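You operate a simulated robot arm through the tools that you are given. There is no shell and no other tool.

You are at the controls of a simulated robot arm. One attempt, no reset.

JOB
Swap the empty yellow cartridge for the blue one and prime the pump.
Fine: the empty one goes in the grey block's free bore; two strokes into the drip tin.

Only the result counts: the job must be done as asked and must still hold three seconds after the hand-in. Knocking over, shifting, dropping, spilling or breaking anything else fails it.

ROBOT AND FRAMES
A 7-joint arm with a two-finger gripper, fixed in place. Base frame: the origin is on the floor under the middle of its stand, x ahead of it, y to its left, z up. Readings come in cm, rad, newtons and seconds.
With the tool pointing down near the work surface it reaches from about 34 to 72 cm from the base axis. Its first joint turns from -1.152 to 1.152 rad. Payload 2.45 kg.
The TCP is the grasp point between the finger pads, 2.6 cm short of the fingertips. In the tool frame z runs along the fingers and y along their closing line. The gripper opens to 9.6 cm; its body begins 6.9 cm behind the TCP.
Orientation is that of the tool frame in the base frame, as a unit quaternion [x, y, z, w]. With the fingers straight down and closing along the base's y, the tool's x points along the base's -x, its y along +y and its z along -z.

CONTROLS
- The arm moves only by the tool arm_command. Its argument "steps" is a list of rows, each an object (a shift or turn left out is 0, a gripper value left out holds the last) with "linear": the shift along the tool's x, y, z in units of 100 mm (1.0 is 100 mm), a list of three; "rotation": the turn, a rotation vector about the tool's x, y, z in units of 60 degrees (1.0 is 60 degrees), a list of three; "claw": the closure, from 0 (fully open) to 1 (shut). In form: [{"linear": [x, y, z], "rotation": [rx, ry, rz], "claw": claw}, ...]. A call has 1 to 20 rows; each row is the pose to reach, as a shift and turn from the pose commanded when the call began, along the tool's axes at that moment. A call with a number of a shift or a turn outside -1 to 1 is refused whole. Each row takes 0.2 s and may step no farther than 5 cm and 0.15 rad from the row before; otherwise, or with a gripper value out of range, the whole call is refused. A pose out of reach is approached as far as the arm can. The call stops where the force on the tool passes 40 N (or 10 N more than at its start, if that is more) or the arm is blocked; 0.2 s more then pass. Each finger travels about 5 cm/s and halts on what it meets, pressing with about 45 N; the grip force reading is that of the motor and also rises with nothing between the fingers. The clock runs only during rows and for 0.2 s after the last one: add rows that repeat a pose to give the fingers time. It gives the time, the measured TCP pose, the force on the tool (base axes), the opening and the grip force at its end, in the units of the frame above (readings bear some noise), with the torque about the TCP (base axes, N m) and any sound that the robot's microphone picked up.
- Cameras (640 x 400 px; columns grow to the right, rows downward): "scene" is fixed at [16.86, -39.57, 142.82]; the picture's right is [0.74, -0.67, 0.00], its down [-0.37, -0.40, -0.84] and it looks along [0.57, 0.62, -0.54] (base axes); focal length 375 px, centre (320, 200). "wrist" rides on the gripper at [8.2, 0.3, -9.8] in the tool frame; the picture's right is [-0.04, 1.00, 0.00], its down [-0.73, -0.03, -0.68] and it looks along [-0.68, -0.03, 0.73] (tool axes); focal length 256 px, centre (320, 200). There is no depth. A picture from a camera that has moved, and an enlarged one, comes with that camera's place and axes in the base frame and with its lens.
- camera(camera): a new picture of that camera. It takes no simulated time.
- inspect(camera, box): a new picture of the part [left, top, right, bottom] of that camera's present view, enlarged. It takes no simulated time.
- sign_off(): hands the job in; it is judged then, once.

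Nothing tells you positions but the pictures and the camera data. Unless the task says otherwise, let go and move clear before handing in.

The tools are called after ">>>" by a JSON object that holds its "method" and its "body". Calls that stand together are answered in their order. arm_command: Moves the arm, as the interface text tells. Its arguments: {"type":"object","properties":{"steps":{"type":"array"}},"required":["steps"]} The other tools are called the same way: camera (camera) takes a picture; inspect (camera, box) takes an enlarged picture of a part of a camera's view; sign_off () hands the job in.

At the start:

```text
time: 0.0
eef_pos: [36.23, 5.16, 121.9]
ee_rot: [0.0, 1.0, 0.0, 0.0]
ft_force: [-0.6, -1.0, 0.2]
moment: [0.02, 0.01, -0.01]
gripper_width: 9.59
grip_force: 0.0
```

scene: 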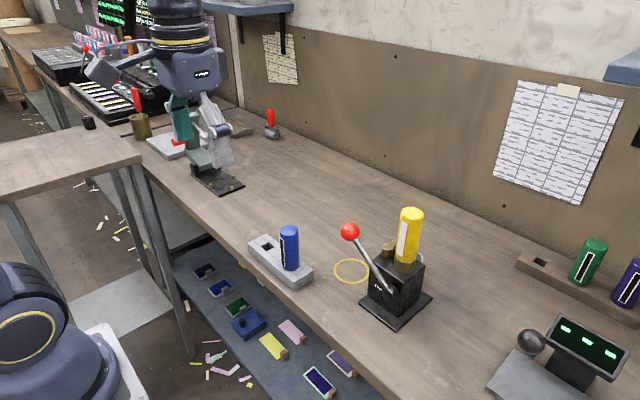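
wrist: 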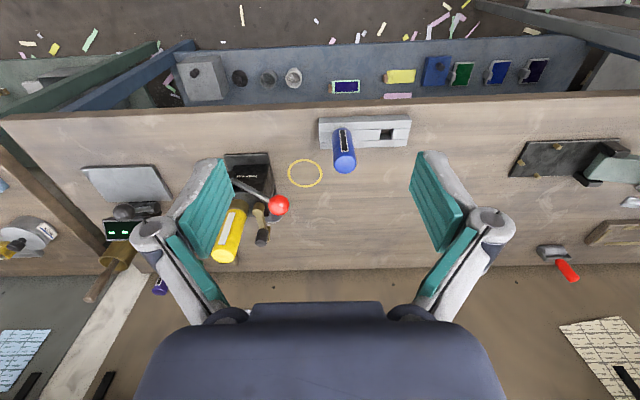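

The scene shows a workbench with a black pump holding the yellow cartridge and a lever with a red knob. A grey block holds the blue cartridge and has a free square bore, and a yellow ring is marked on the bench. I'll look closer before moving anything.

>>> {"method": "inspect", "body": {"camera": "scene", "box": [230, 180, 470, 340]}}

>>> {"method": "inspect", "body": {"camera": "wrist", "box": [180, 90, 440, 280]}}

>>> {"method": "inspect", "body": {"camera": "scene", "box": [340, 190, 450, 340]}}

>>> {"method": "inspect", "body": {"camera": "scene", "box": [100, 80, 300, 210]}}

>>> {"method": "inspect", "body": {"camera": "scene", "box": [480, 70, 640, 210]}}

>>> {"method": "inspect", "body": {"camera": "scene", "box": [480, 220, 640, 400]}}

```text
2.50 times, centred on (350, 260) of scene
camera zoom: at [16.86, -39.57, 142.82], right [0.74, -0.67, 0.0], down [-0.37, -0.4, -0.84], along [0.57, 0.62, -0.54], focal length 938 px, centre (245, 50)
```

zoom: 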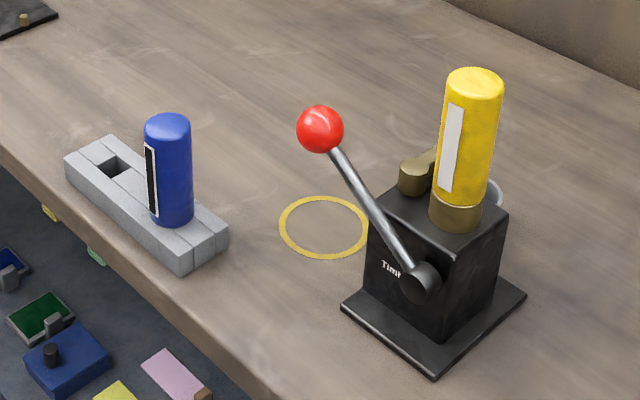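

```text
2.11 times, centred on (310, 185) of wrist
camera zoom: at [28.07, 5.62, 131.64], right [0.04, 1.0, 0.0], down [0.73, -0.03, 0.68], along [0.68, -0.03, -0.73], focal length 539 px, centre (341, 232)
```

zoom: 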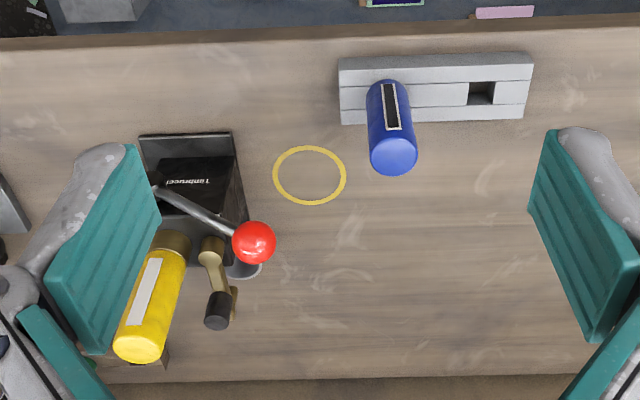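

```text
2.67 times, centred on (395, 265) of scene
camera zoom: at [16.86, -39.57, 142.82], right [0.74, -0.67, 0.0], down [-0.37, -0.4, -0.84], along [0.57, 0.62, -0.54], focal length 1000 px, centre (120, 27)
```

zoom: 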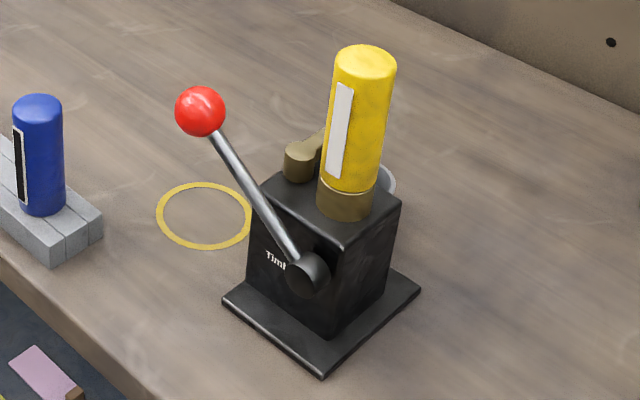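

```text
3.08 times, centred on (200, 145) of scene
camera zoom: at [16.86, -39.57, 142.82], right [0.74, -0.67, 0.0], down [-0.37, -0.4, -0.84], along [0.57, 0.62, -0.54], focal length 1154 px, centre (689, 369)
```

zoom: 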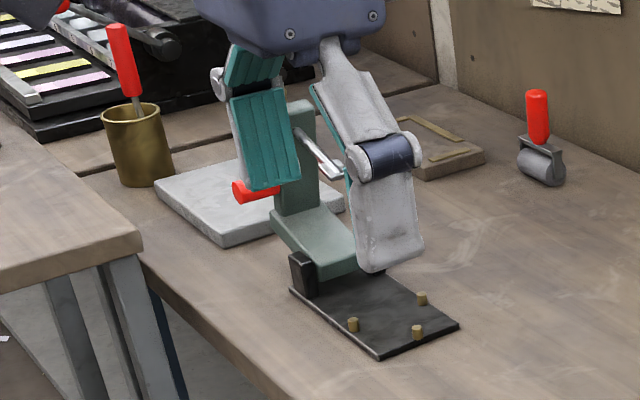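

```text
2.86 times, centred on (560, 140) of scene
camera zoom: at [16.86, -39.57, 142.82], right [0.74, -0.67, 0.0], down [-0.37, -0.4, -0.84], along [0.57, 0.62, -0.54], focal length 1072 px, centre (-366, 371)
```

zoom: 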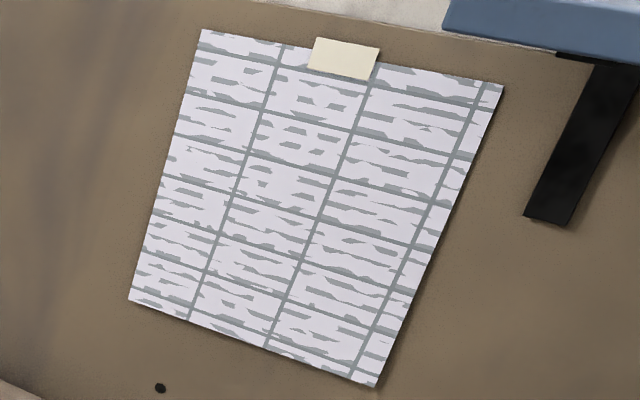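

```text
2.22 times, centred on (560, 310) of scene
camera zoom: at [16.86, -39.57, 142.82], right [0.74, -0.67, 0.0], down [-0.37, -0.4, -0.84], along [0.57, 0.62, -0.54], focal length 834 px, centre (-213, -44)
```

zoom: 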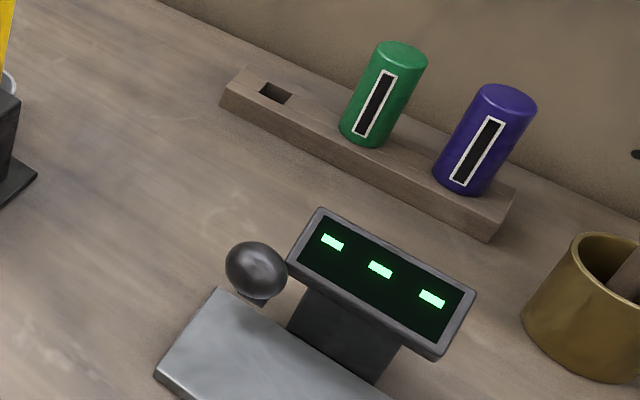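

The bench top works out at about z = 85 cm. The pump is near (63, -11), the grey block near x = 57, and the lever knob near (58, -3, 100). I'll move the wrist camera for closer views of the spout, the tin and the sockets.

>>> {"method": "arm_command", "body": {"steps": [{"linear": [-0.225, -0.2, 0.1]}, {"linear": [-0.45, -0.4, 0.2]}, {"linear": [-0.675, -0.6, 0.3]}, {"linear": [-0.9, -0.8, 0.4]}, {"linear": [-0.9, -0.8, 0.4]}]}}

```text
time: 1.2
eef_pos: [45.72, -2.85, 117.77]
ee_rot: [0.0, 1.0, -0.001, 0.0]
ft_force: [0.3, -0.1, -0.1]
moment: [-0.04, 0.03, -0.01]
gripper_width: 9.63
grip_force: 0.1
```

>>> {"method": "camera", "body": {"camera": "wrist"}}

>>> {"method": "camera", "body": {"camera": "scene"}}

```text
taken
camera wrist: at [37.36, -2.52, 127.61], right [0.04, 1.0, 0.0], down [0.73, -0.03, 0.68], along [0.68, -0.03, -0.73], focal length 256 px, centre (320, 200)
```

wrist: 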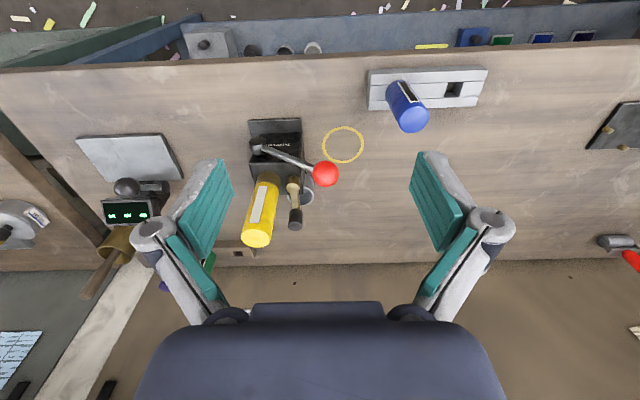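

```text
taken
```

scene: 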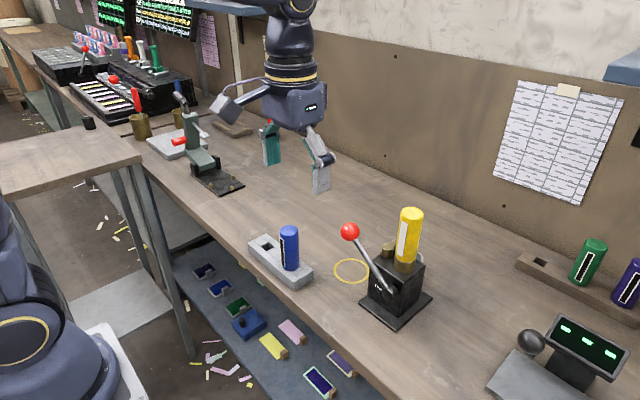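

>>> {"method": "inspect", "body": {"camera": "wrist", "box": [220, 100, 380, 260]}}

>>> {"method": "inspect", "body": {"camera": "wrist", "box": [350, 50, 510, 150]}}

>>> {"method": "inspect", "body": {"camera": "wrist", "box": [260, 160, 330, 240]}}

```text
2.50 times, centred on (300, 180) of wrist
camera zoom: at [37.36, -2.52, 127.61], right [0.04, 1.0, 0.0], down [0.73, -0.03, 0.68], along [0.68, -0.03, -0.73], focal length 640 px, centre (370, 250)
```

zoom: 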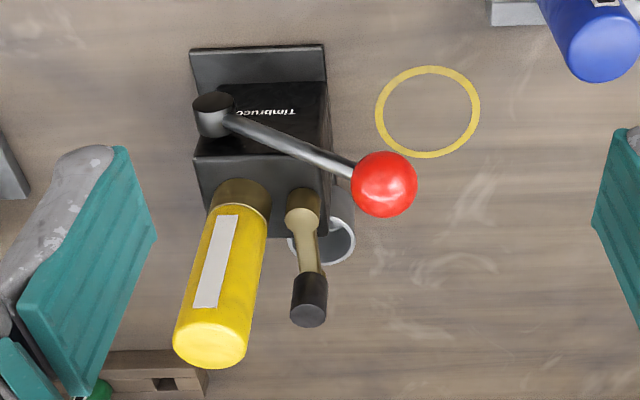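

```text
4.00 times, centred on (430, 100) of wrist
camera zoom: at [37.36, -2.52, 127.61], right [0.04, 1.0, 0.0], down [0.73, -0.03, 0.68], along [0.68, -0.03, -0.73], focal length 1024 px, centre (-120, 600)
```

zoom: 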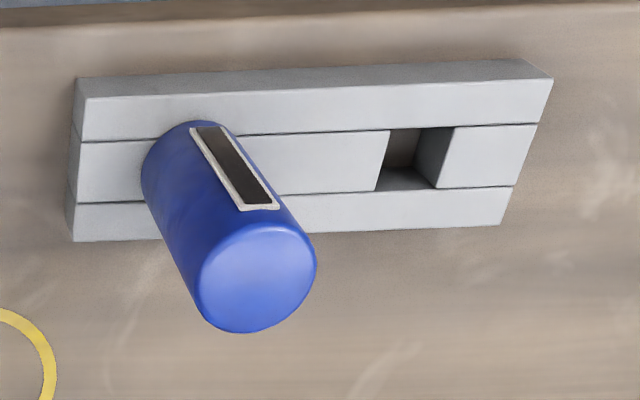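

```text
5.00 times, centred on (295, 200) of wrist
camera zoom: at [37.36, -2.52, 127.61], right [0.04, 1.0, 0.0], down [0.73, -0.03, 0.68], along [0.68, -0.03, -0.73], focal length 1280 px, centre (445, 200)
```

zoom: 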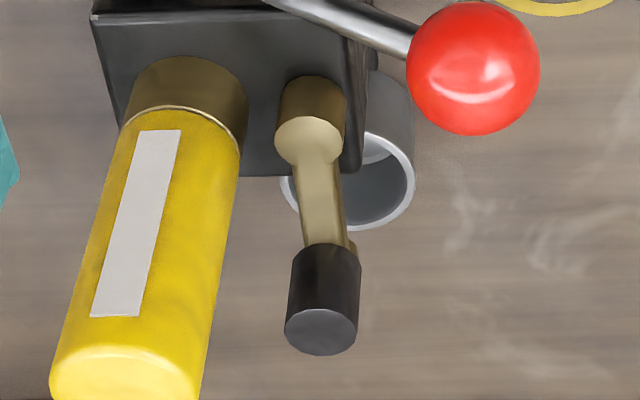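

The brass part is a swivelling spout post with a black knob at its end, and a small silver tin stands behind the pump. I need a side view to see where the nozzle is relative to the tin, so I'll yaw the wrist camera to look from the +y side.

>>> {"method": "arm_command", "body": {"steps": [{"linear": [-0.15, 0.13, 0], "rotation": [0, 0, 0.125]}, {"linear": [-0.3, 0.26, 0], "rotation": [0, 0, 0.25]}, {"linear": [-0.45, 0.39, 0], "rotation": [0, 0, 0.375]}, {"linear": [-0.6, 0.52, 0], "rotation": [0, 0, 0.5]}, {"linear": [-0.75, 0.65, 0], "rotation": [0, 0, 0.625]}, {"linear": [-0.9, 0.78, 0], "rotation": [0, 0, 0.75]}, {"linear": [-0.9, 0.78, 0], "rotation": [0, 0, 0.75]}]}}

```text
time: 2.8
eef_pos: [54.39, 4.91, 117.82]
ee_rot: [0.384, 0.923, 0.0, 0.001]
ft_force: [0.0, -1.2, -1.6]
moment: [-0.03, 0.02, -0.02]
gripper_width: 9.57
grip_force: 0.0
```

The yaw is turning the right way, so I'll finish the turn and look from the +y side.

>>> {"method": "arm_command", "body": {"steps": [{"linear": [-0.06, 0.13, 0.03], "rotation": [0, 0, 0.125]}, {"linear": [-0.12, 0.26, 0.06], "rotation": [0, 0, 0.25]}, {"linear": [-0.18, 0.39, 0.1], "rotation": [0, 0, 0.375]}, {"linear": [-0.24, 0.52, 0.13], "rotation": [0, 0, 0.5]}, {"linear": [-0.3, 0.65, 0.16], "rotation": [0, 0, 0.625]}, {"linear": [-0.35, 0.78, 0.2], "rotation": [0, 0, 0.75]}, {"linear": [-0.35, 0.78, 0.2], "rotation": [0, 0, 0.75]}]}}

>>> {"method": "camera", "body": {"camera": "wrist"}}

```text
time: 4.4
eef_pos: [62.61, 7.83, 115.75]
ee_rot: [0.708, 0.706, 0.0, 0.0]
ft_force: [-0.3, 0.5, -0.3]
moment: [-0.01, 0.0, 0.03]
gripper_width: 9.61
grip_force: 0.0
```

```text
taken
camera wrist: at [62.74, 16.08, 125.52], right [1.0, -0.04, 0.0], down [-0.03, -0.73, 0.68], along [-0.03, -0.68, -0.73], focal length 256 px, centre (320, 200)
```

wrist: 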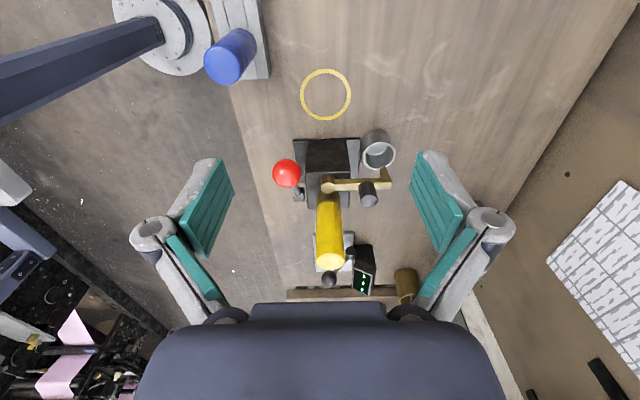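

>>> {"method": "inspect", "body": {"camera": "wrist", "box": [260, 110, 420, 280]}}

>>> {"method": "inspect", "body": {"camera": "wrist", "box": [310, 120, 400, 220]}}

```text
2.35 times, centred on (340, 195) of wrist
camera zoom: at [62.74, 16.08, 125.52], right [1.0, -0.04, 0.0], down [-0.03, -0.73, 0.68], along [-0.03, -0.68, -0.73], focal length 602 px, centre (273, 212)
```

zoom: 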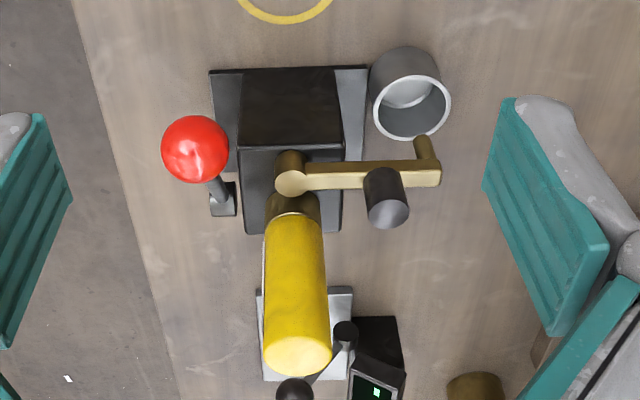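

```text
4.00 times, centred on (355, 170) of wrist
camera zoom: at [62.74, 16.08, 125.52], right [1.0, -0.04, 0.0], down [-0.03, -0.73, 0.68], along [-0.03, -0.68, -0.73], focal length 1024 px, centre (180, 320)
```

zoom: 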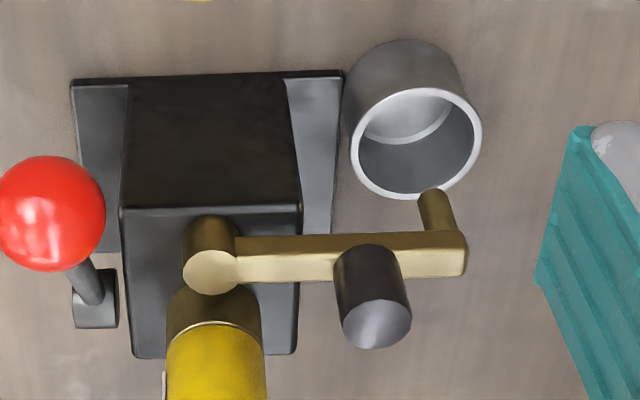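

The spout arm runs along +x and its nozzle already hangs over the tin, with a knob partway along the arm. Next I'll check the gripper's finger thickness from the scene camera, then go to the block for a close view.

>>> {"method": "inspect", "body": {"camera": "scene", "box": [270, 60, 450, 220]}}

>>> {"method": "inspect", "body": {"camera": "wrist", "box": [190, 0, 360, 130]}}

>>> {"method": "inspect", "body": {"camera": "scene", "box": [235, 210, 335, 300]}}

```text
2.50 times, centred on (360, 140) of scene
camera zoom: at [16.86, -39.57, 142.82], right [0.74, -0.67, 0.0], down [-0.37, -0.4, -0.84], along [0.57, 0.62, -0.54], focal length 938 px, centre (220, 350)
```

zoom: 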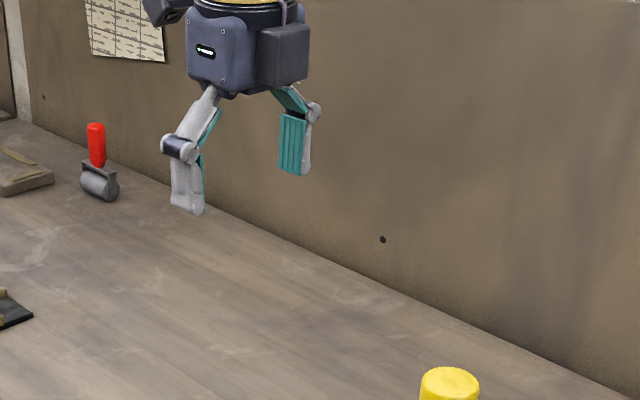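

```text
3.08 times, centred on (275, 65) of wrist
camera zoom: at [62.74, 16.08, 125.52], right [1.0, -0.04, 0.0], down [-0.03, -0.73, 0.68], along [-0.03, -0.68, -0.73], focal length 788 px, centre (458, 615)
```

zoom: 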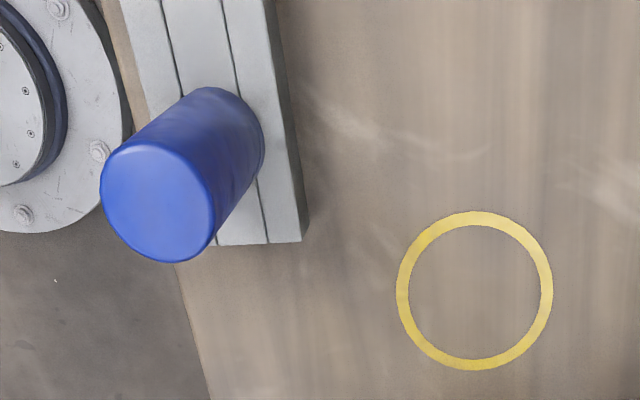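

```text
4.44 times, centred on (285, 255) of scene
camera zoom: at [16.86, -39.57, 142.82], right [0.74, -0.67, 0.0], down [-0.37, -0.4, -0.84], along [0.57, 0.62, -0.54], focal length 1667 px, centre (476, -44)
```

zoom: 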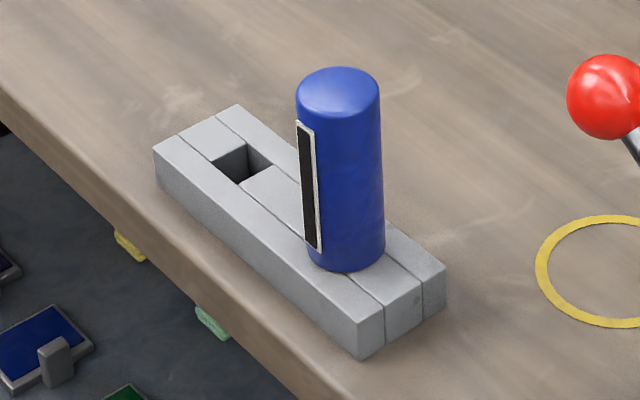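

The grey block spans about x 50–55.4 and y 4.6–21.4, with its top near z = 87.5. The free square bore is near (52.7, 17.3) and blue is near (52.8, 8.8). I'll turn back to the default yaw and look at the block up close.

>>> {"method": "arm_command", "body": {"steps": [{"linear": [0.04, -0.16, 0.06], "rotation": [0, 0, -0.125]}, {"linear": [0.08, -0.33, 0.12], "rotation": [0, 0, -0.25]}, {"linear": [0.12, -0.5, 0.18], "rotation": [0, 0, -0.375]}, {"linear": [0.17, -0.66, 0.25], "rotation": [0, 0, -0.5]}, {"linear": [0.21, -0.83, 0.31], "rotation": [0, 0, -0.625]}, {"linear": [0.26, -1.0, 0.38], "rotation": [0, 0, -0.75]}, {"linear": [0.26, -1.0, 0.38], "rotation": [0, 0, -0.75]}]}}

>>> {"method": "arm_command", "body": {"steps": [{"linear": [0.16, -0.1, 0.06], "rotation": [0, 0, -0.125]}, {"linear": [0.33, -0.2, 0.12], "rotation": [0, 0, -0.25]}, {"linear": [0.5, -0.31, 0.18], "rotation": [0, 0, -0.375]}, {"linear": [0.66, -0.41, 0.25], "rotation": [0, 0, -0.5]}, {"linear": [0.83, -0.52, 0.31], "rotation": [0, 0, -0.625]}, {"linear": [0.99, -0.62, 0.38], "rotation": [0, 0, -0.75]}, {"linear": [0.99, -0.62, 0.38], "rotation": [0, 0, -0.75]}]}}

>>> {"method": "camera", "body": {"camera": "wrist"}}

```text
time: 6.0
eef_pos: [52.32, 10.84, 111.94]
ee_rot: [0.382, 0.924, 0.0, -0.001]
ft_force: [0.4, 0.7, -0.2]
moment: [0.0, -0.01, 0.01]
gripper_width: 9.61
grip_force: 0.0
```

```text
time: 7.6
eef_pos: [40.97, 13.2, 108.17]
ee_rot: [0.0, 1.0, 0.0, 0.001]
ft_force: [-0.8, -0.3, -0.7]
moment: [0.02, -0.01, 0.01]
gripper_width: 9.59
grip_force: 0.0
```

```text
taken
camera wrist: at [32.69, 13.63, 118.0], right [0.04, 1.0, 0.0], down [0.73, -0.03, 0.68], along [0.68, -0.03, -0.73], focal length 256 px, centre (320, 200)
```

wrist: 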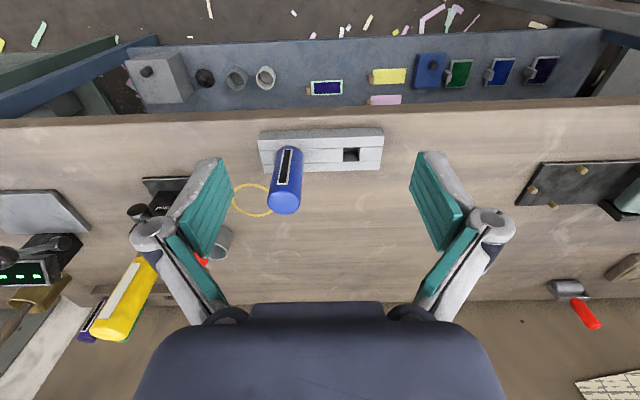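

>>> {"method": "inspect", "body": {"camera": "wrist", "box": [250, 110, 400, 220]}}

>>> {"method": "inspect", "body": {"camera": "wrist", "box": [150, 140, 250, 330]}}

```text
3.64 times, centred on (325, 165) of wrist
camera zoom: at [32.69, 13.63, 118.0], right [0.04, 1.0, 0.0], down [0.73, -0.03, 0.68], along [0.68, -0.03, -0.73], focal length 931 px, centre (302, 327)
```

zoom: 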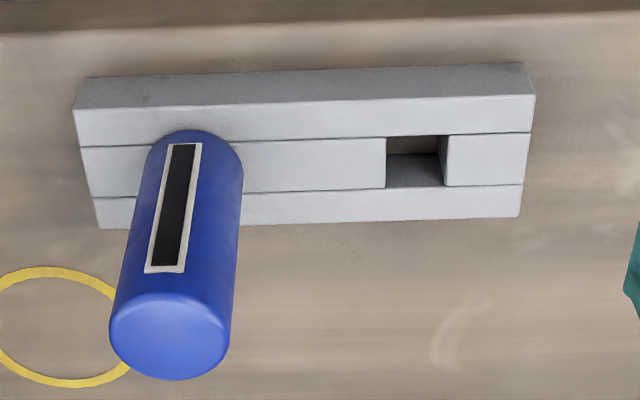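

```text
2.11 times, centred on (200, 235) of wrist
camera zoom: at [32.69, 13.63, 118.0], right [0.04, 1.0, 0.0], down [0.73, -0.03, 0.68], along [0.68, -0.03, -0.73], focal length 539 px, centre (573, 126)
```

zoom: 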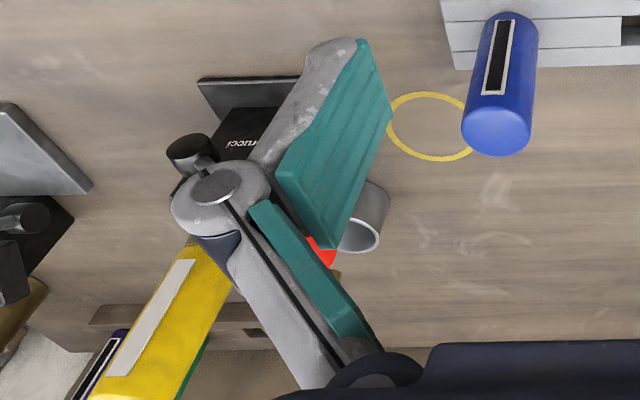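

The block is aligned with the base axes. Its bore centre is about (52.6, 17.1) and blue is at about (52.7, 8.7) with its top at z = 96.9. Yellow stands at about (63.1, -11.9) with its top at z = 107. I'll rise and move above the yellow cartridge with the fingers partly open.

>>> {"method": "arm_command", "body": {"steps": [{"linear": [-0.2, -0.2, -0.3], "claw": 0.3}, {"linear": [-0.45, -0.45, -0.6]}, {"linear": [-0.72, -0.72, -0.8]}, {"linear": [-1.0, -1.0, -0.9]}, {"linear": [-1.0, -1.0, -0.9]}]}}

>>> {"method": "arm_command", "body": {"steps": [{"linear": [-0.25, -0.3, 0]}, {"linear": [-0.5, -0.6, 0]}, {"linear": [-0.75, -0.9, 0]}, {"linear": [-0.8, -1.0, 0]}, {"linear": [-0.8, -1.0, 0]}]}}

>>> {"method": "camera", "body": {"camera": "wrist"}}

```text
time: 8.8
eef_pos: [50.79, 2.86, 117.42]
ee_rot: [0.001, 1.0, 0.0, 0.001]
ft_force: [0.4, 0.5, -0.2]
moment: [-0.02, 0.01, 0.0]
gripper_width: 6.72
grip_force: 0.0
```

```text
time: 10.0
eef_pos: [59.1, -6.59, 117.44]
ee_rot: [0.0, 1.0, 0.0, 0.0]
ft_force: [-0.2, -1.0, -0.3]
moment: [0.01, 0.0, -0.02]
gripper_width: 6.74
grip_force: 0.2
```

```text
taken
camera wrist: at [50.86, -6.39, 127.22], right [0.04, 1.0, 0.0], down [0.73, -0.03, 0.68], along [0.68, -0.03, -0.73], focal length 256 px, centre (320, 200)
```

wrist: 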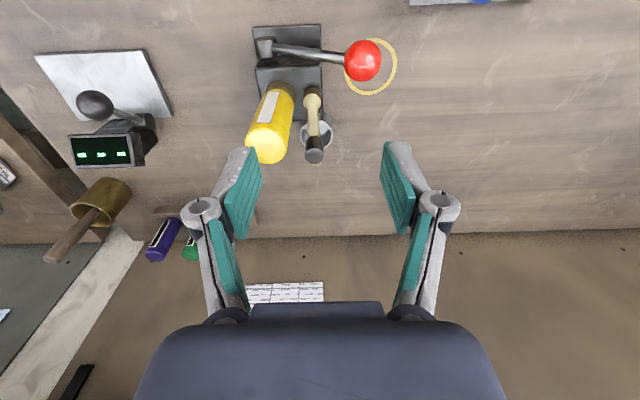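

>>> {"method": "inspect", "body": {"camera": "wrist", "box": [235, 15, 395, 175]}}

>>> {"method": "inspect", "body": {"camera": "scene", "box": [330, 90, 470, 280]}}

```text
2.50 times, centred on (315, 95) of wrist
camera zoom: at [50.86, -6.39, 127.22], right [0.04, 1.0, 0.0], down [0.73, -0.03, 0.68], along [0.68, -0.03, -0.73], focal length 640 px, centre (332, 462)
```

zoom: 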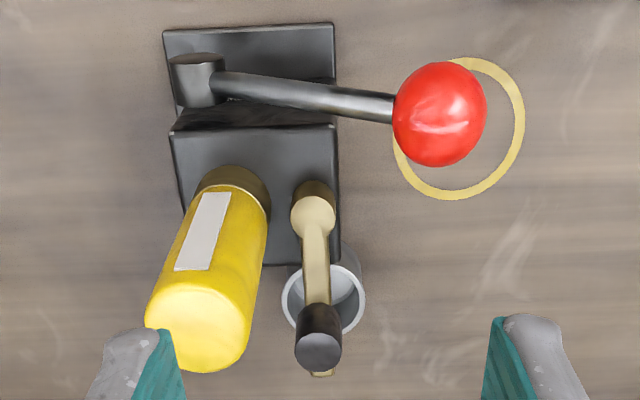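

```text
2.11 times, centred on (400, 185) of scene
camera zoom: at [16.86, -39.57, 142.82], right [0.74, -0.67, 0.0], down [-0.37, -0.4, -0.84], along [0.57, 0.62, -0.54], focal length 790 px, centre (152, 232)
```

zoom: 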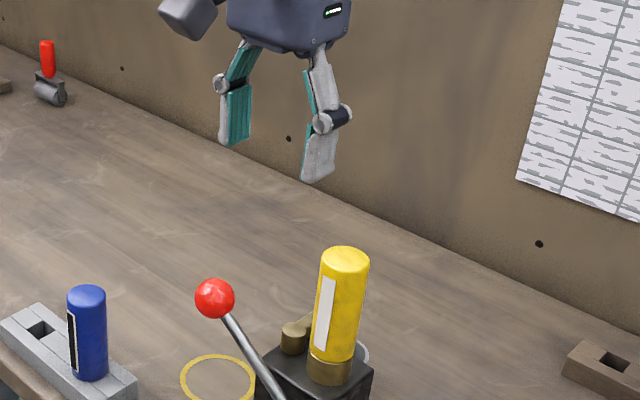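

Yellow's axis is refined to about (63.0, -11.75). I'll centre over it first and check alignment before going down.

>>> {"method": "arm_command", "body": {"steps": [{"linear": [-0.2, -0.26, 0]}, {"linear": [-0.395, -0.51, 0]}, {"linear": [-0.395, -0.51, 0]}, {"linear": [-0.395, -0.51, 0]}]}}

>>> {"method": "camera", "body": {"camera": "wrist"}}

```text
time: 11.0
eef_pos: [62.8, -11.7, 117.12]
ee_rot: [0.0, 1.0, 0.0, 0.0]
ft_force: [0.2, -0.2, 1.1]
moment: [0.0, 0.02, -0.02]
gripper_width: 6.71
grip_force: 0.1
```

```text
taken
camera wrist: at [54.63, -11.36, 126.91], right [0.04, 1.0, 0.0], down [0.73, -0.03, 0.68], along [0.68, -0.03, -0.73], focal length 256 px, centre (320, 200)
```

wrist: 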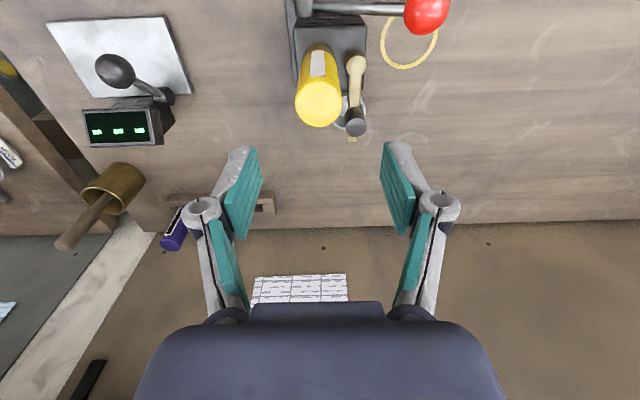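

>>> {"method": "arm_command", "body": {"steps": [{"linear": [-0.015, -0.01, 0.3]}, {"linear": [-0.015, -0.01, 0.6]}, {"linear": [-0.015, -0.01, 0.85]}, {"linear": [-0.015, -0.01, 0.85]}]}}

>>> {"method": "camera", "body": {"camera": "wrist"}}

>>> {"method": "inspect", "body": {"camera": "scene", "box": [330, 160, 470, 320]}}

```text
time: 12.0
eef_pos: [62.99, -11.92, 108.52]
ee_rot: [0.0, 1.0, 0.0, -0.001]
ft_force: [-0.4, -0.5, -0.5]
moment: [0.0, -0.02, 0.0]
gripper_width: 6.73
grip_force: 0.0
```

```text
taken
camera wrist: at [54.77, -11.6, 118.39], right [0.04, 1.0, 0.0], down [0.73, -0.03, 0.68], along [0.68, -0.03, -0.73], focal length 256 px, centre (320, 200)
```

wrist: 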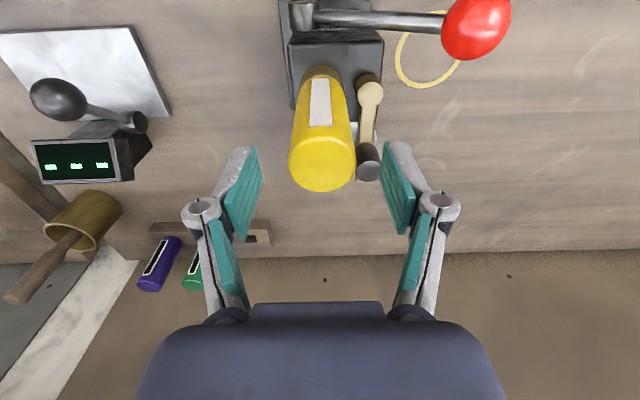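

```text
2.50 times, centred on (400, 240) of scene
camera zoom: at [16.86, -39.57, 142.82], right [0.74, -0.67, 0.0], down [-0.37, -0.4, -0.84], along [0.57, 0.62, -0.54], focal length 938 px, centre (120, 100)
```

zoom: 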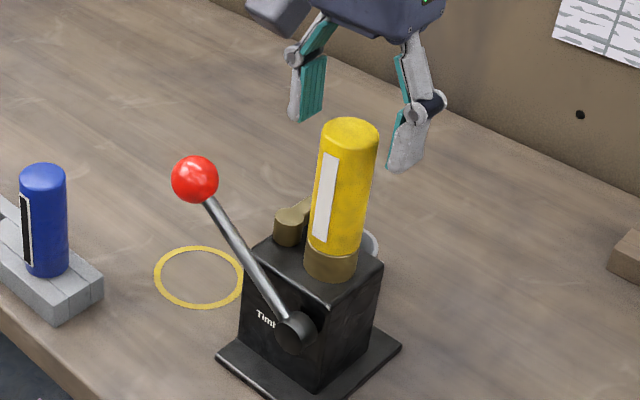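

The gripper is well centred over yellow. I'll go down to z of about 103 and close on it.

>>> {"method": "arm_command", "body": {"steps": [{"linear": [0.01, 0, 0.2]}, {"linear": [0.01, 0, 0.4]}, {"linear": [0.01, 0, 0.55]}, {"linear": [0.01, 0, 0.55]}, {"linear": [0.01, 0, 0.55], "claw": 0.5}, {"linear": [0.01, 0, 0.55], "claw": 0.7}, {"linear": [0.01, 0, 0.55], "claw": 0.8}, {"linear": [0.01, 0, 0.55], "claw": 0.8}, {"linear": [0.01, 0, 0.55], "claw": 0.8}, {"linear": [0.01, 0, 0.55], "claw": 0.8}]}}

>>> {"method": "camera", "body": {"camera": "wrist"}}

>>> {"method": "inspect", "body": {"camera": "scene", "box": [330, 160, 470, 320]}}

```text
time: 14.2
eef_pos: [62.8, -11.77, 103.06]
ee_rot: [-0.001, 1.0, 0.0, 0.0]
ft_force: [-1.1, 8.3, 1.8]
moment: [0.28, 0.04, 0.03]
gripper_width: 3.71
grip_force: 44.9
```

```text
taken
camera wrist: at [54.61, -11.51, 112.91], right [0.04, 1.0, 0.0], down [0.73, -0.03, 0.68], along [0.68, -0.03, -0.73], focal length 256 px, centre (320, 200)
```

wrist: 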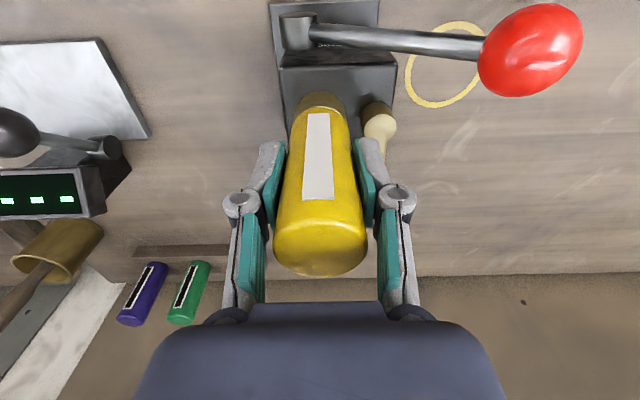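

```text
2.50 times, centred on (400, 240) of scene
camera zoom: at [16.85, -39.54, 142.83], right [0.74, -0.67, 0.0], down [-0.37, -0.4, -0.84], along [0.57, 0.62, -0.54], focal length 938 px, centre (120, 100)
```

zoom: 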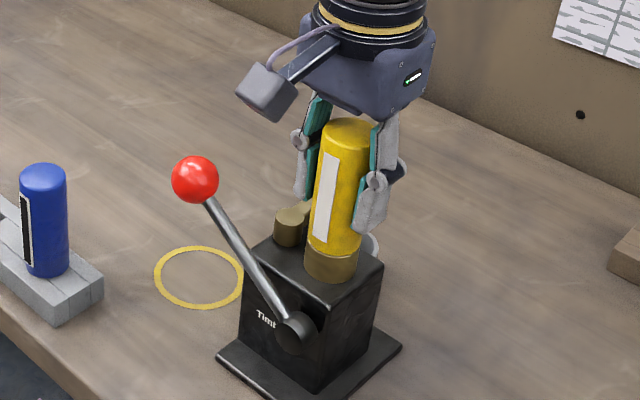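

Yellow is gripped at a width of 3.7 cm, with a small sideways load of about 8 N. I'll relieve that first, then pull gently upward while watching the force.

>>> {"method": "arm_command", "body": {"steps": [{"linear": [0, 0.01, 0]}, {"linear": [0, 0.01, 0]}]}}

```text
time: 14.8
eef_pos: [62.9, -11.81, 103.1]
ee_rot: [0.001, 1.0, 0.001, 0.001]
ft_force: [-1.0, 4.7, -0.8]
moment: [0.23, -0.05, 0.07]
gripper_width: 3.67
grip_force: 44.5
```

>>> {"method": "arm_command", "body": {"steps": [{"linear": [0, 0.012, 0]}, {"linear": [0, 0.012, 0]}]}}

```text
time: 15.4
eef_pos: [62.85, -11.7, 103.11]
ee_rot: [0.002, 1.0, -0.001, 0.0]
ft_force: [0.0, -0.4, 0.0]
moment: [-0.02, 0.02, -0.02]
gripper_width: 3.7
grip_force: 45.2
```

The side load is gone. Now I'll pull slowly straight up.

>>> {"method": "arm_command", "body": {"steps": [{"linear": [0, 0, -0.02]}, {"linear": [0, 0, -0.04]}, {"linear": [0, 0, -0.06]}, {"linear": [0, 0, -0.06]}]}}

```text
time: 16.4
eef_pos: [62.92, -11.73, 103.86]
ee_rot: [0.001, 1.0, 0.0, 0.0]
ft_force: [-4.2, -2.2, -1.3]
moment: [-0.12, 0.27, -0.02]
gripper_width: 3.69
grip_force: 45.3
```

>>> {"method": "inspect", "body": {"camera": "scene", "box": [330, 160, 470, 320]}}

>>> {"method": "inspect", "body": {"camera": "wrist", "box": [240, 60, 420, 290]}}

```text
2.50 times, centred on (400, 240) of scene
camera zoom: at [16.85, -39.57, 142.82], right [0.74, -0.67, 0.0], down [-0.37, -0.4, -0.84], along [0.57, 0.62, -0.54], focal length 938 px, centre (120, 100)
```

zoom: 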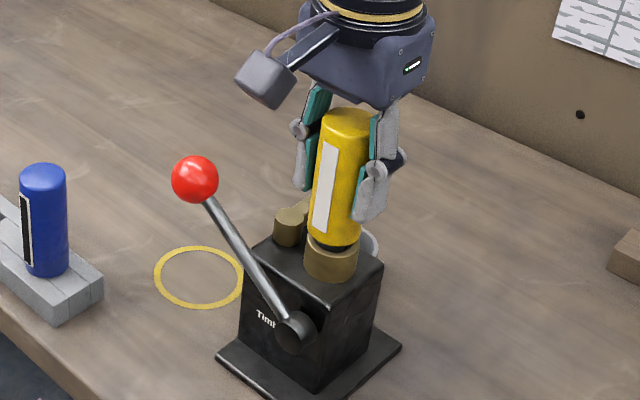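

```text
1.74 times, centred on (330, 175) of wrist
camera zoom: at [54.65, -11.34, 113.66], right [0.04, 1.0, 0.0], down [0.73, -0.03, 0.68], along [0.68, -0.03, -0.73], focal length 445 px, centre (303, 244)
```

zoom: 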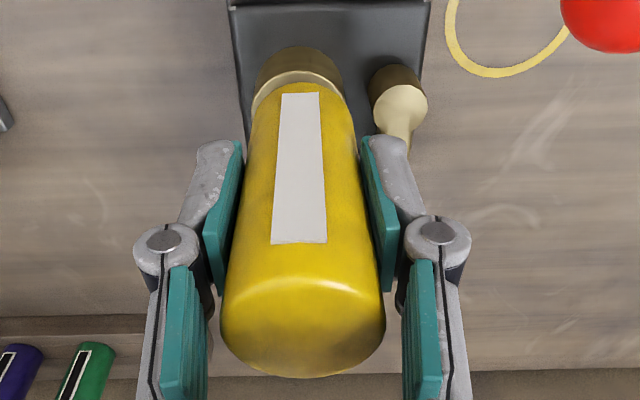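

Yellow is coming straight out and its dark stem is showing. I'll keep lifting.

>>> {"method": "arm_command", "body": {"steps": [{"linear": [0.005, 0, -0.06]}, {"linear": [0.005, 0, -0.12]}, {"linear": [0.005, 0, -0.18]}, {"linear": [0.005, 0, -0.24]}, {"linear": [0.005, 0, -0.3]}, {"linear": [0.005, 0, -0.36]}, {"linear": [0.005, 0, -0.36]}]}}

>>> {"method": "inspect", "body": {"camera": "scene", "box": [330, 140, 470, 300]}}

```text
time: 18.0
eef_pos: [62.98, -11.42, 107.41]
ee_rot: [0.0, 1.0, 0.0, 0.0]
ft_force: [0.0, 0.5, -1.0]
moment: [-0.01, 0.03, -0.01]
gripper_width: 3.71
grip_force: 45.0
```

```text
2.50 times, centred on (400, 220) of scene
camera zoom: at [16.86, -39.57, 142.82], right [0.74, -0.67, 0.0], down [-0.37, -0.4, -0.84], along [0.57, 0.62, -0.54], focal length 938 px, centre (120, 150)
```

zoom: 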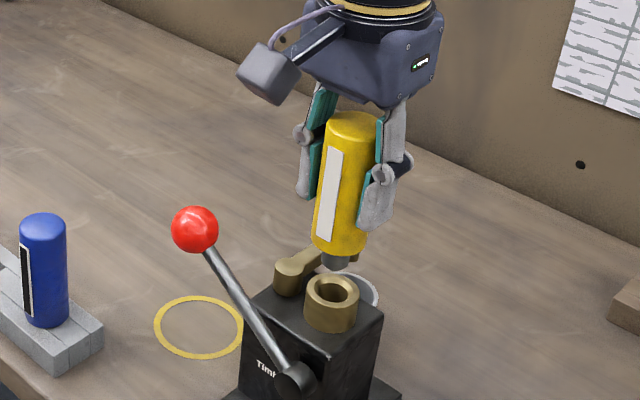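

Yellow is free; it has a short round dark stem and the pump collar has a round bore. I'll check the pose and look at the collar and stem.

>>> {"method": "arm_command", "body": {"steps": [{"linear": [0, 0, -0.2]}, {"linear": [0, 0, -0.4]}, {"linear": [0, 0, -0.4]}, {"linear": [0, 0, -0.4]}]}}

>>> {"method": "inspect", "body": {"camera": "scene", "box": [350, 130, 450, 270]}}

>>> {"method": "camera", "body": {"camera": "wrist"}}

```text
time: 19.0
eef_pos: [62.77, -11.64, 111.51]
ee_rot: [0.0, 1.0, 0.0, -0.001]
ft_force: [-0.2, -0.2, -1.8]
moment: [-0.01, -0.01, -0.03]
gripper_width: 3.69
grip_force: 45.0
```

```text
2.86 times, centred on (400, 200) of scene
camera zoom: at [16.86, -39.57, 142.82], right [0.74, -0.67, 0.0], down [-0.37, -0.4, -0.84], along [0.57, 0.62, -0.54], focal length 1072 px, centre (91, 200)
```

zoom: 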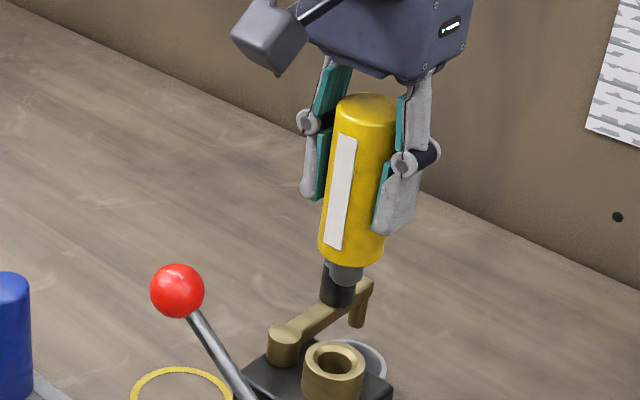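

```text
taken
camera wrist: at [54.54, -11.29, 121.31], right [0.04, 1.0, 0.0], down [0.73, -0.03, 0.68], along [0.68, -0.03, -0.73], focal length 256 px, centre (320, 200)
```

wrist: 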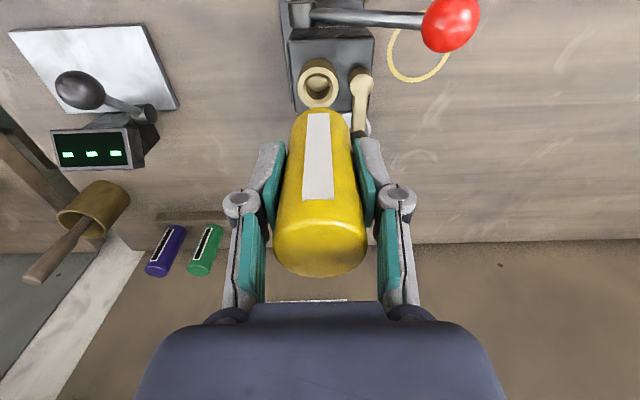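

>>> {"method": "inspect", "body": {"camera": "wrist", "box": [270, 20, 400, 130]}}

>>> {"method": "inspect", "body": {"camera": "scene", "box": [370, 190, 430, 270]}}

```text
3.64 times, centred on (335, 75) of wrist
camera zoom: at [54.54, -11.29, 121.31], right [0.04, 1.0, 0.0], down [0.73, -0.03, 0.68], along [0.68, -0.03, -0.73], focal length 931 px, centre (266, 654)
```

zoom: 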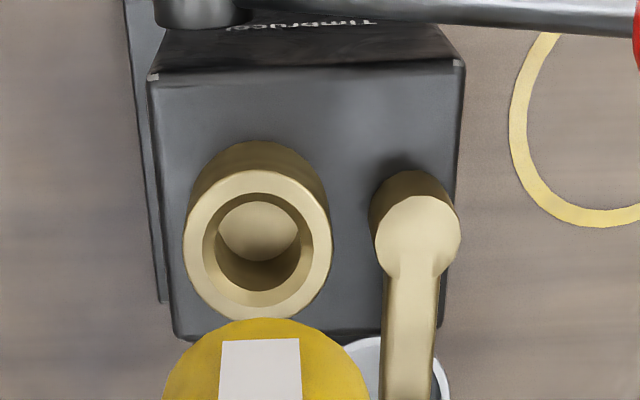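

```text
5.00 times, centred on (400, 230) of scene
camera zoom: at [16.86, -39.57, 142.82], right [0.74, -0.67, 0.0], down [-0.37, -0.4, -0.84], along [0.57, 0.62, -0.54], focal length 1876 px, centre (-80, 50)
```

zoom: 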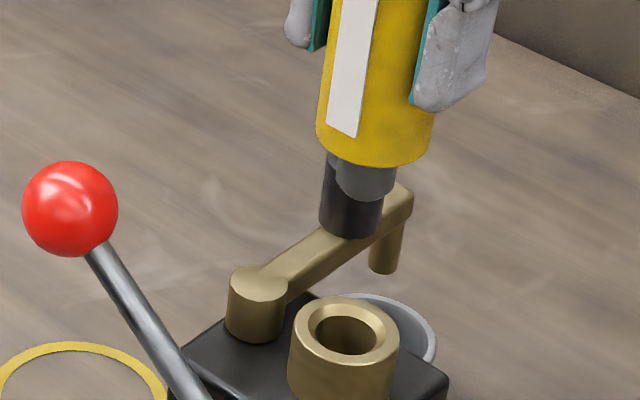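

The collar has a chamfered round mouth at about (63.0, -11.8, 97). The stem is round, roughly 2.1 cm across and 1.4 cm long. I'll carry yellow over to the free bore, passing above the knob.

>>> {"method": "arm_command", "body": {"steps": [{"linear": [0.05, 0.15, -0.1]}, {"linear": [0.12, 0.36, -0.15]}, {"linear": [0.2, 0.58, -0.15]}, {"linear": [0.27, 0.8, -0.15]}, {"linear": [0.34, 0.96, -0.15]}, {"linear": [0.34, 0.96, -0.15]}]}}

>>> {"method": "arm_command", "body": {"steps": [{"linear": [0.07, 0.2, 0]}, {"linear": [0.14, 0.42, 0]}, {"linear": [0.21, 0.64, 0]}, {"linear": [0.28, 0.84, 0]}, {"linear": [0.34, 0.98, 0]}, {"linear": [0.34, 0.98, 0]}]}}

>>> {"method": "arm_command", "body": {"steps": [{"linear": [0.07, 0.2, 0]}, {"linear": [0.14, 0.42, 0]}, {"linear": [0.21, 0.64, 0]}, {"linear": [0.28, 0.8, 0]}, {"linear": [0.33, 0.9, 0]}, {"linear": [0.33, 0.9, 0]}, {"linear": [0.33, 0.9, 0]}]}}

>>> {"method": "camera", "body": {"camera": "wrist"}}

>>> {"method": "camera", "body": {"camera": "scene"}}

```text
time: 20.4
eef_pos: [59.48, -1.76, 112.92]
ee_rot: [0.001, 1.0, 0.0, 0.0]
ft_force: [0.4, -0.9, -1.5]
moment: [0.0, 0.0, 0.01]
gripper_width: 3.71
grip_force: 45.0
```

```text
time: 21.8
eef_pos: [56.28, 7.69, 112.76]
ee_rot: [0.0, 1.0, 0.001, 0.001]
ft_force: [0.6, 0.2, -1.4]
moment: [0.01, -0.03, -0.03]
gripper_width: 3.7
grip_force: 45.1
```

```text
time: 23.4
eef_pos: [52.7, 16.82, 112.83]
ee_rot: [0.0, 1.0, 0.0, 0.0]
ft_force: [0.1, 0.2, -1.0]
moment: [0.0, -0.02, 0.0]
gripper_width: 3.67
grip_force: 44.9
```

```text
taken
camera wrist: at [44.5, 17.19, 122.69], right [0.04, 1.0, 0.0], down [0.73, -0.03, 0.68], along [0.68, -0.03, -0.73], focal length 256 px, centre (320, 200)
```

wrist: 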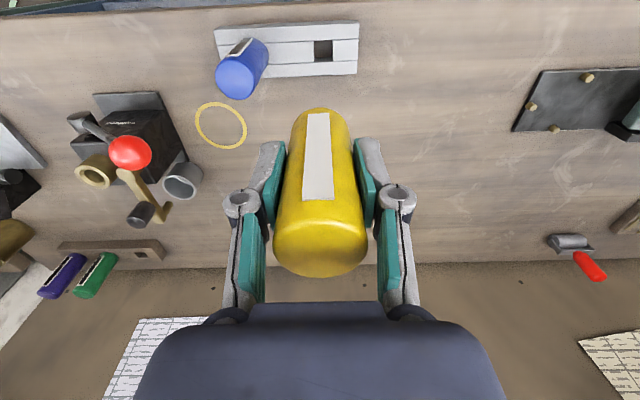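

```text
taken
```

scene: 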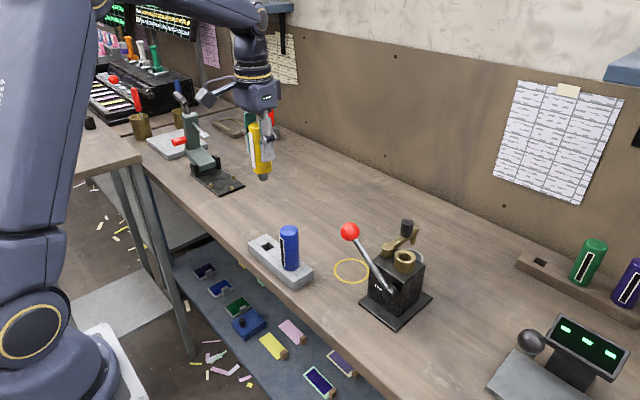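

>>> {"method": "inspect", "body": {"camera": "wrist", "box": [60, 80, 260, 240]}}

>>> {"method": "inspect", "body": {"camera": "scene", "box": [360, 200, 460, 330]}}

>>> {"method": "inspect", "body": {"camera": "wrist", "box": [200, 10, 370, 120]}}

>>> {"method": "inspect", "body": {"camera": "scene", "box": [220, 90, 320, 200]}}

```text
2.50 times, centred on (160, 160) of wrist
camera zoom: at [44.5, 17.19, 122.69], right [0.04, 1.0, 0.0], down [0.73, -0.03, 0.68], along [0.68, -0.03, -0.73], focal length 640 px, centre (720, 300)
```

zoom: 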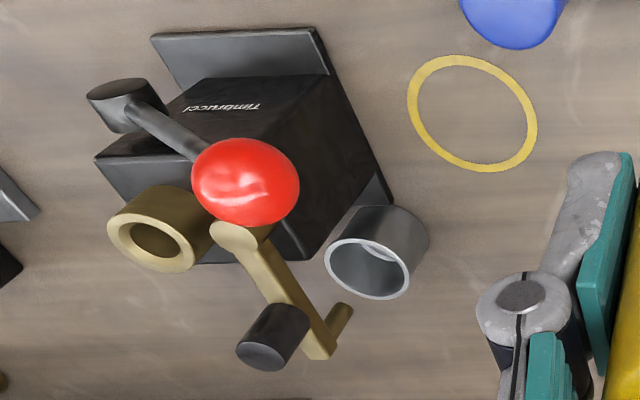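

```text
3.08 times, centred on (410, 265) of scene
camera zoom: at [16.86, -39.56, 142.82], right [0.74, -0.67, 0.0], down [-0.37, -0.4, -0.84], along [0.57, 0.62, -0.54], focal length 1154 px, centre (43, 0)
```

zoom: 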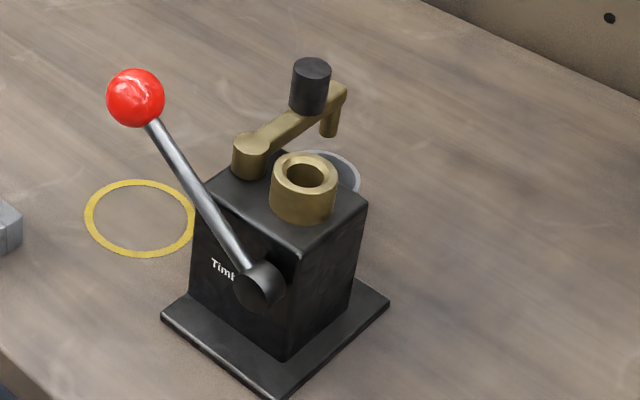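

```text
3.64 times, centred on (285, 65) of wrist
camera zoom: at [44.5, 17.19, 122.69], right [0.04, 1.0, 0.0], down [0.73, -0.03, 0.68], along [0.68, -0.03, -0.73], focal length 931 px, centre (447, 691)
```

zoom: 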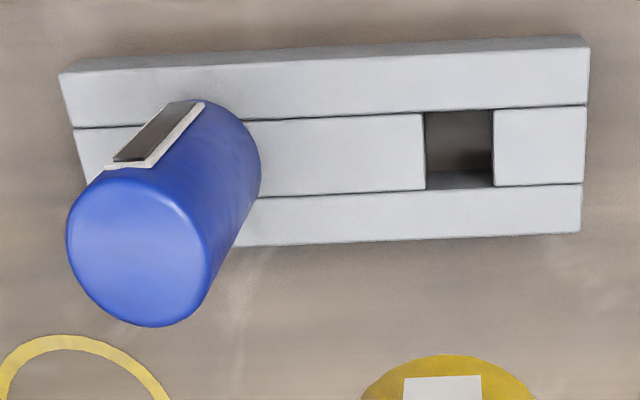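

```text
3.64 times, centred on (270, 145) of scene
camera zoom: at [16.86, -39.56, 142.82], right [0.74, -0.67, 0.0], down [-0.37, -0.4, -0.84], along [0.57, 0.62, -0.54], focal length 1364 px, centre (502, 400)
```

zoom: 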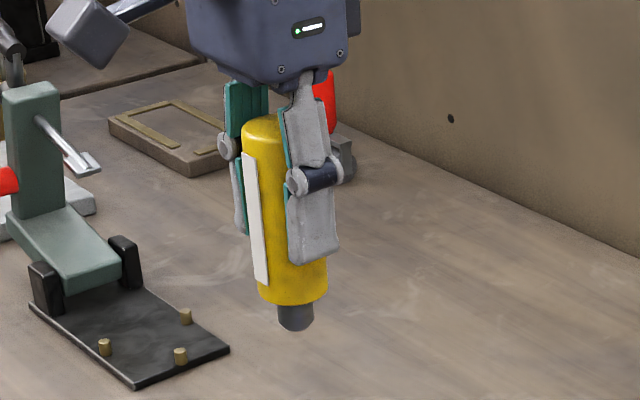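

The spout nozzle checks out over the tin, at roughly (71.9, -8.1) against a tin centre of (71.5, -7.9). The free bore centre is about (52.5, 17.3). I'll lower yellow to just above the block and check alignment before inserting.

>>> {"method": "arm_command", "body": {"steps": [{"linear": [0.035, 0.046, 0.2]}, {"linear": [0.035, 0.046, 0.45]}, {"linear": [0.035, 0.046, 0.7]}, {"linear": [0.035, 0.046, 0.95]}, {"linear": [0.035, 0.046, 0.95]}]}}

>>> {"method": "arm_command", "body": {"steps": [{"linear": [0, 0, 0.2]}, {"linear": [0, 0, 0.4]}, {"linear": [0, 0, 0.55]}, {"linear": [0, 0, 0.62]}, {"linear": [0, 0, 0.62]}]}}

>>> {"method": "camera", "body": {"camera": "wrist"}}

>>> {"method": "inspect", "body": {"camera": "scene", "box": [230, 160, 330, 300]}}

```text
time: 24.6
eef_pos: [52.2, 17.24, 103.42]
ee_rot: [0.0, 1.0, 0.0, 0.0]
ft_force: [-1.0, 0.4, -1.5]
moment: [0.0, 0.01, 0.01]
gripper_width: 3.7
grip_force: 44.7
```

```text
time: 25.8
eef_pos: [52.12, 17.21, 97.12]
ee_rot: [0.0, 1.0, 0.0, 0.0]
ft_force: [0.0, -0.4, -0.9]
moment: [-0.03, 0.03, 0.02]
gripper_width: 3.68
grip_force: 45.0
```

```text
taken
camera wrist: at [43.95, 17.53, 107.05], right [0.04, 1.0, 0.0], down [0.73, -0.03, 0.68], along [0.68, -0.03, -0.73], focal length 256 px, centre (320, 200)
```

wrist: 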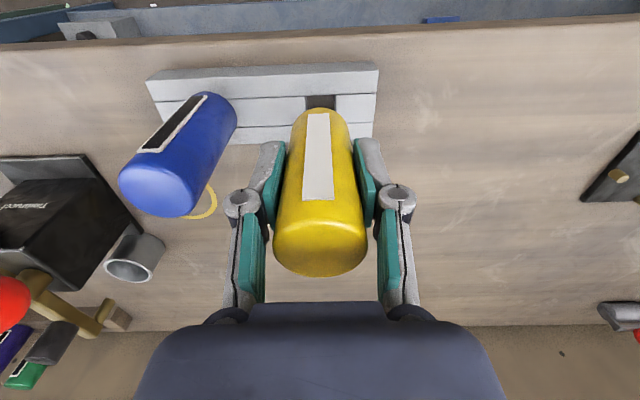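

```text
2.86 times, centred on (280, 230) of scene
camera zoom: at [16.86, -39.57, 142.82], right [0.74, -0.67, 0.0], down [-0.37, -0.4, -0.84], along [0.57, 0.62, -0.54], focal length 1072 px, centre (434, 114)
```

zoom: 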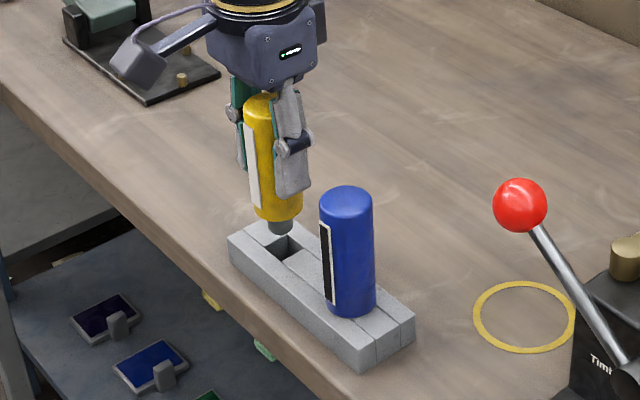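

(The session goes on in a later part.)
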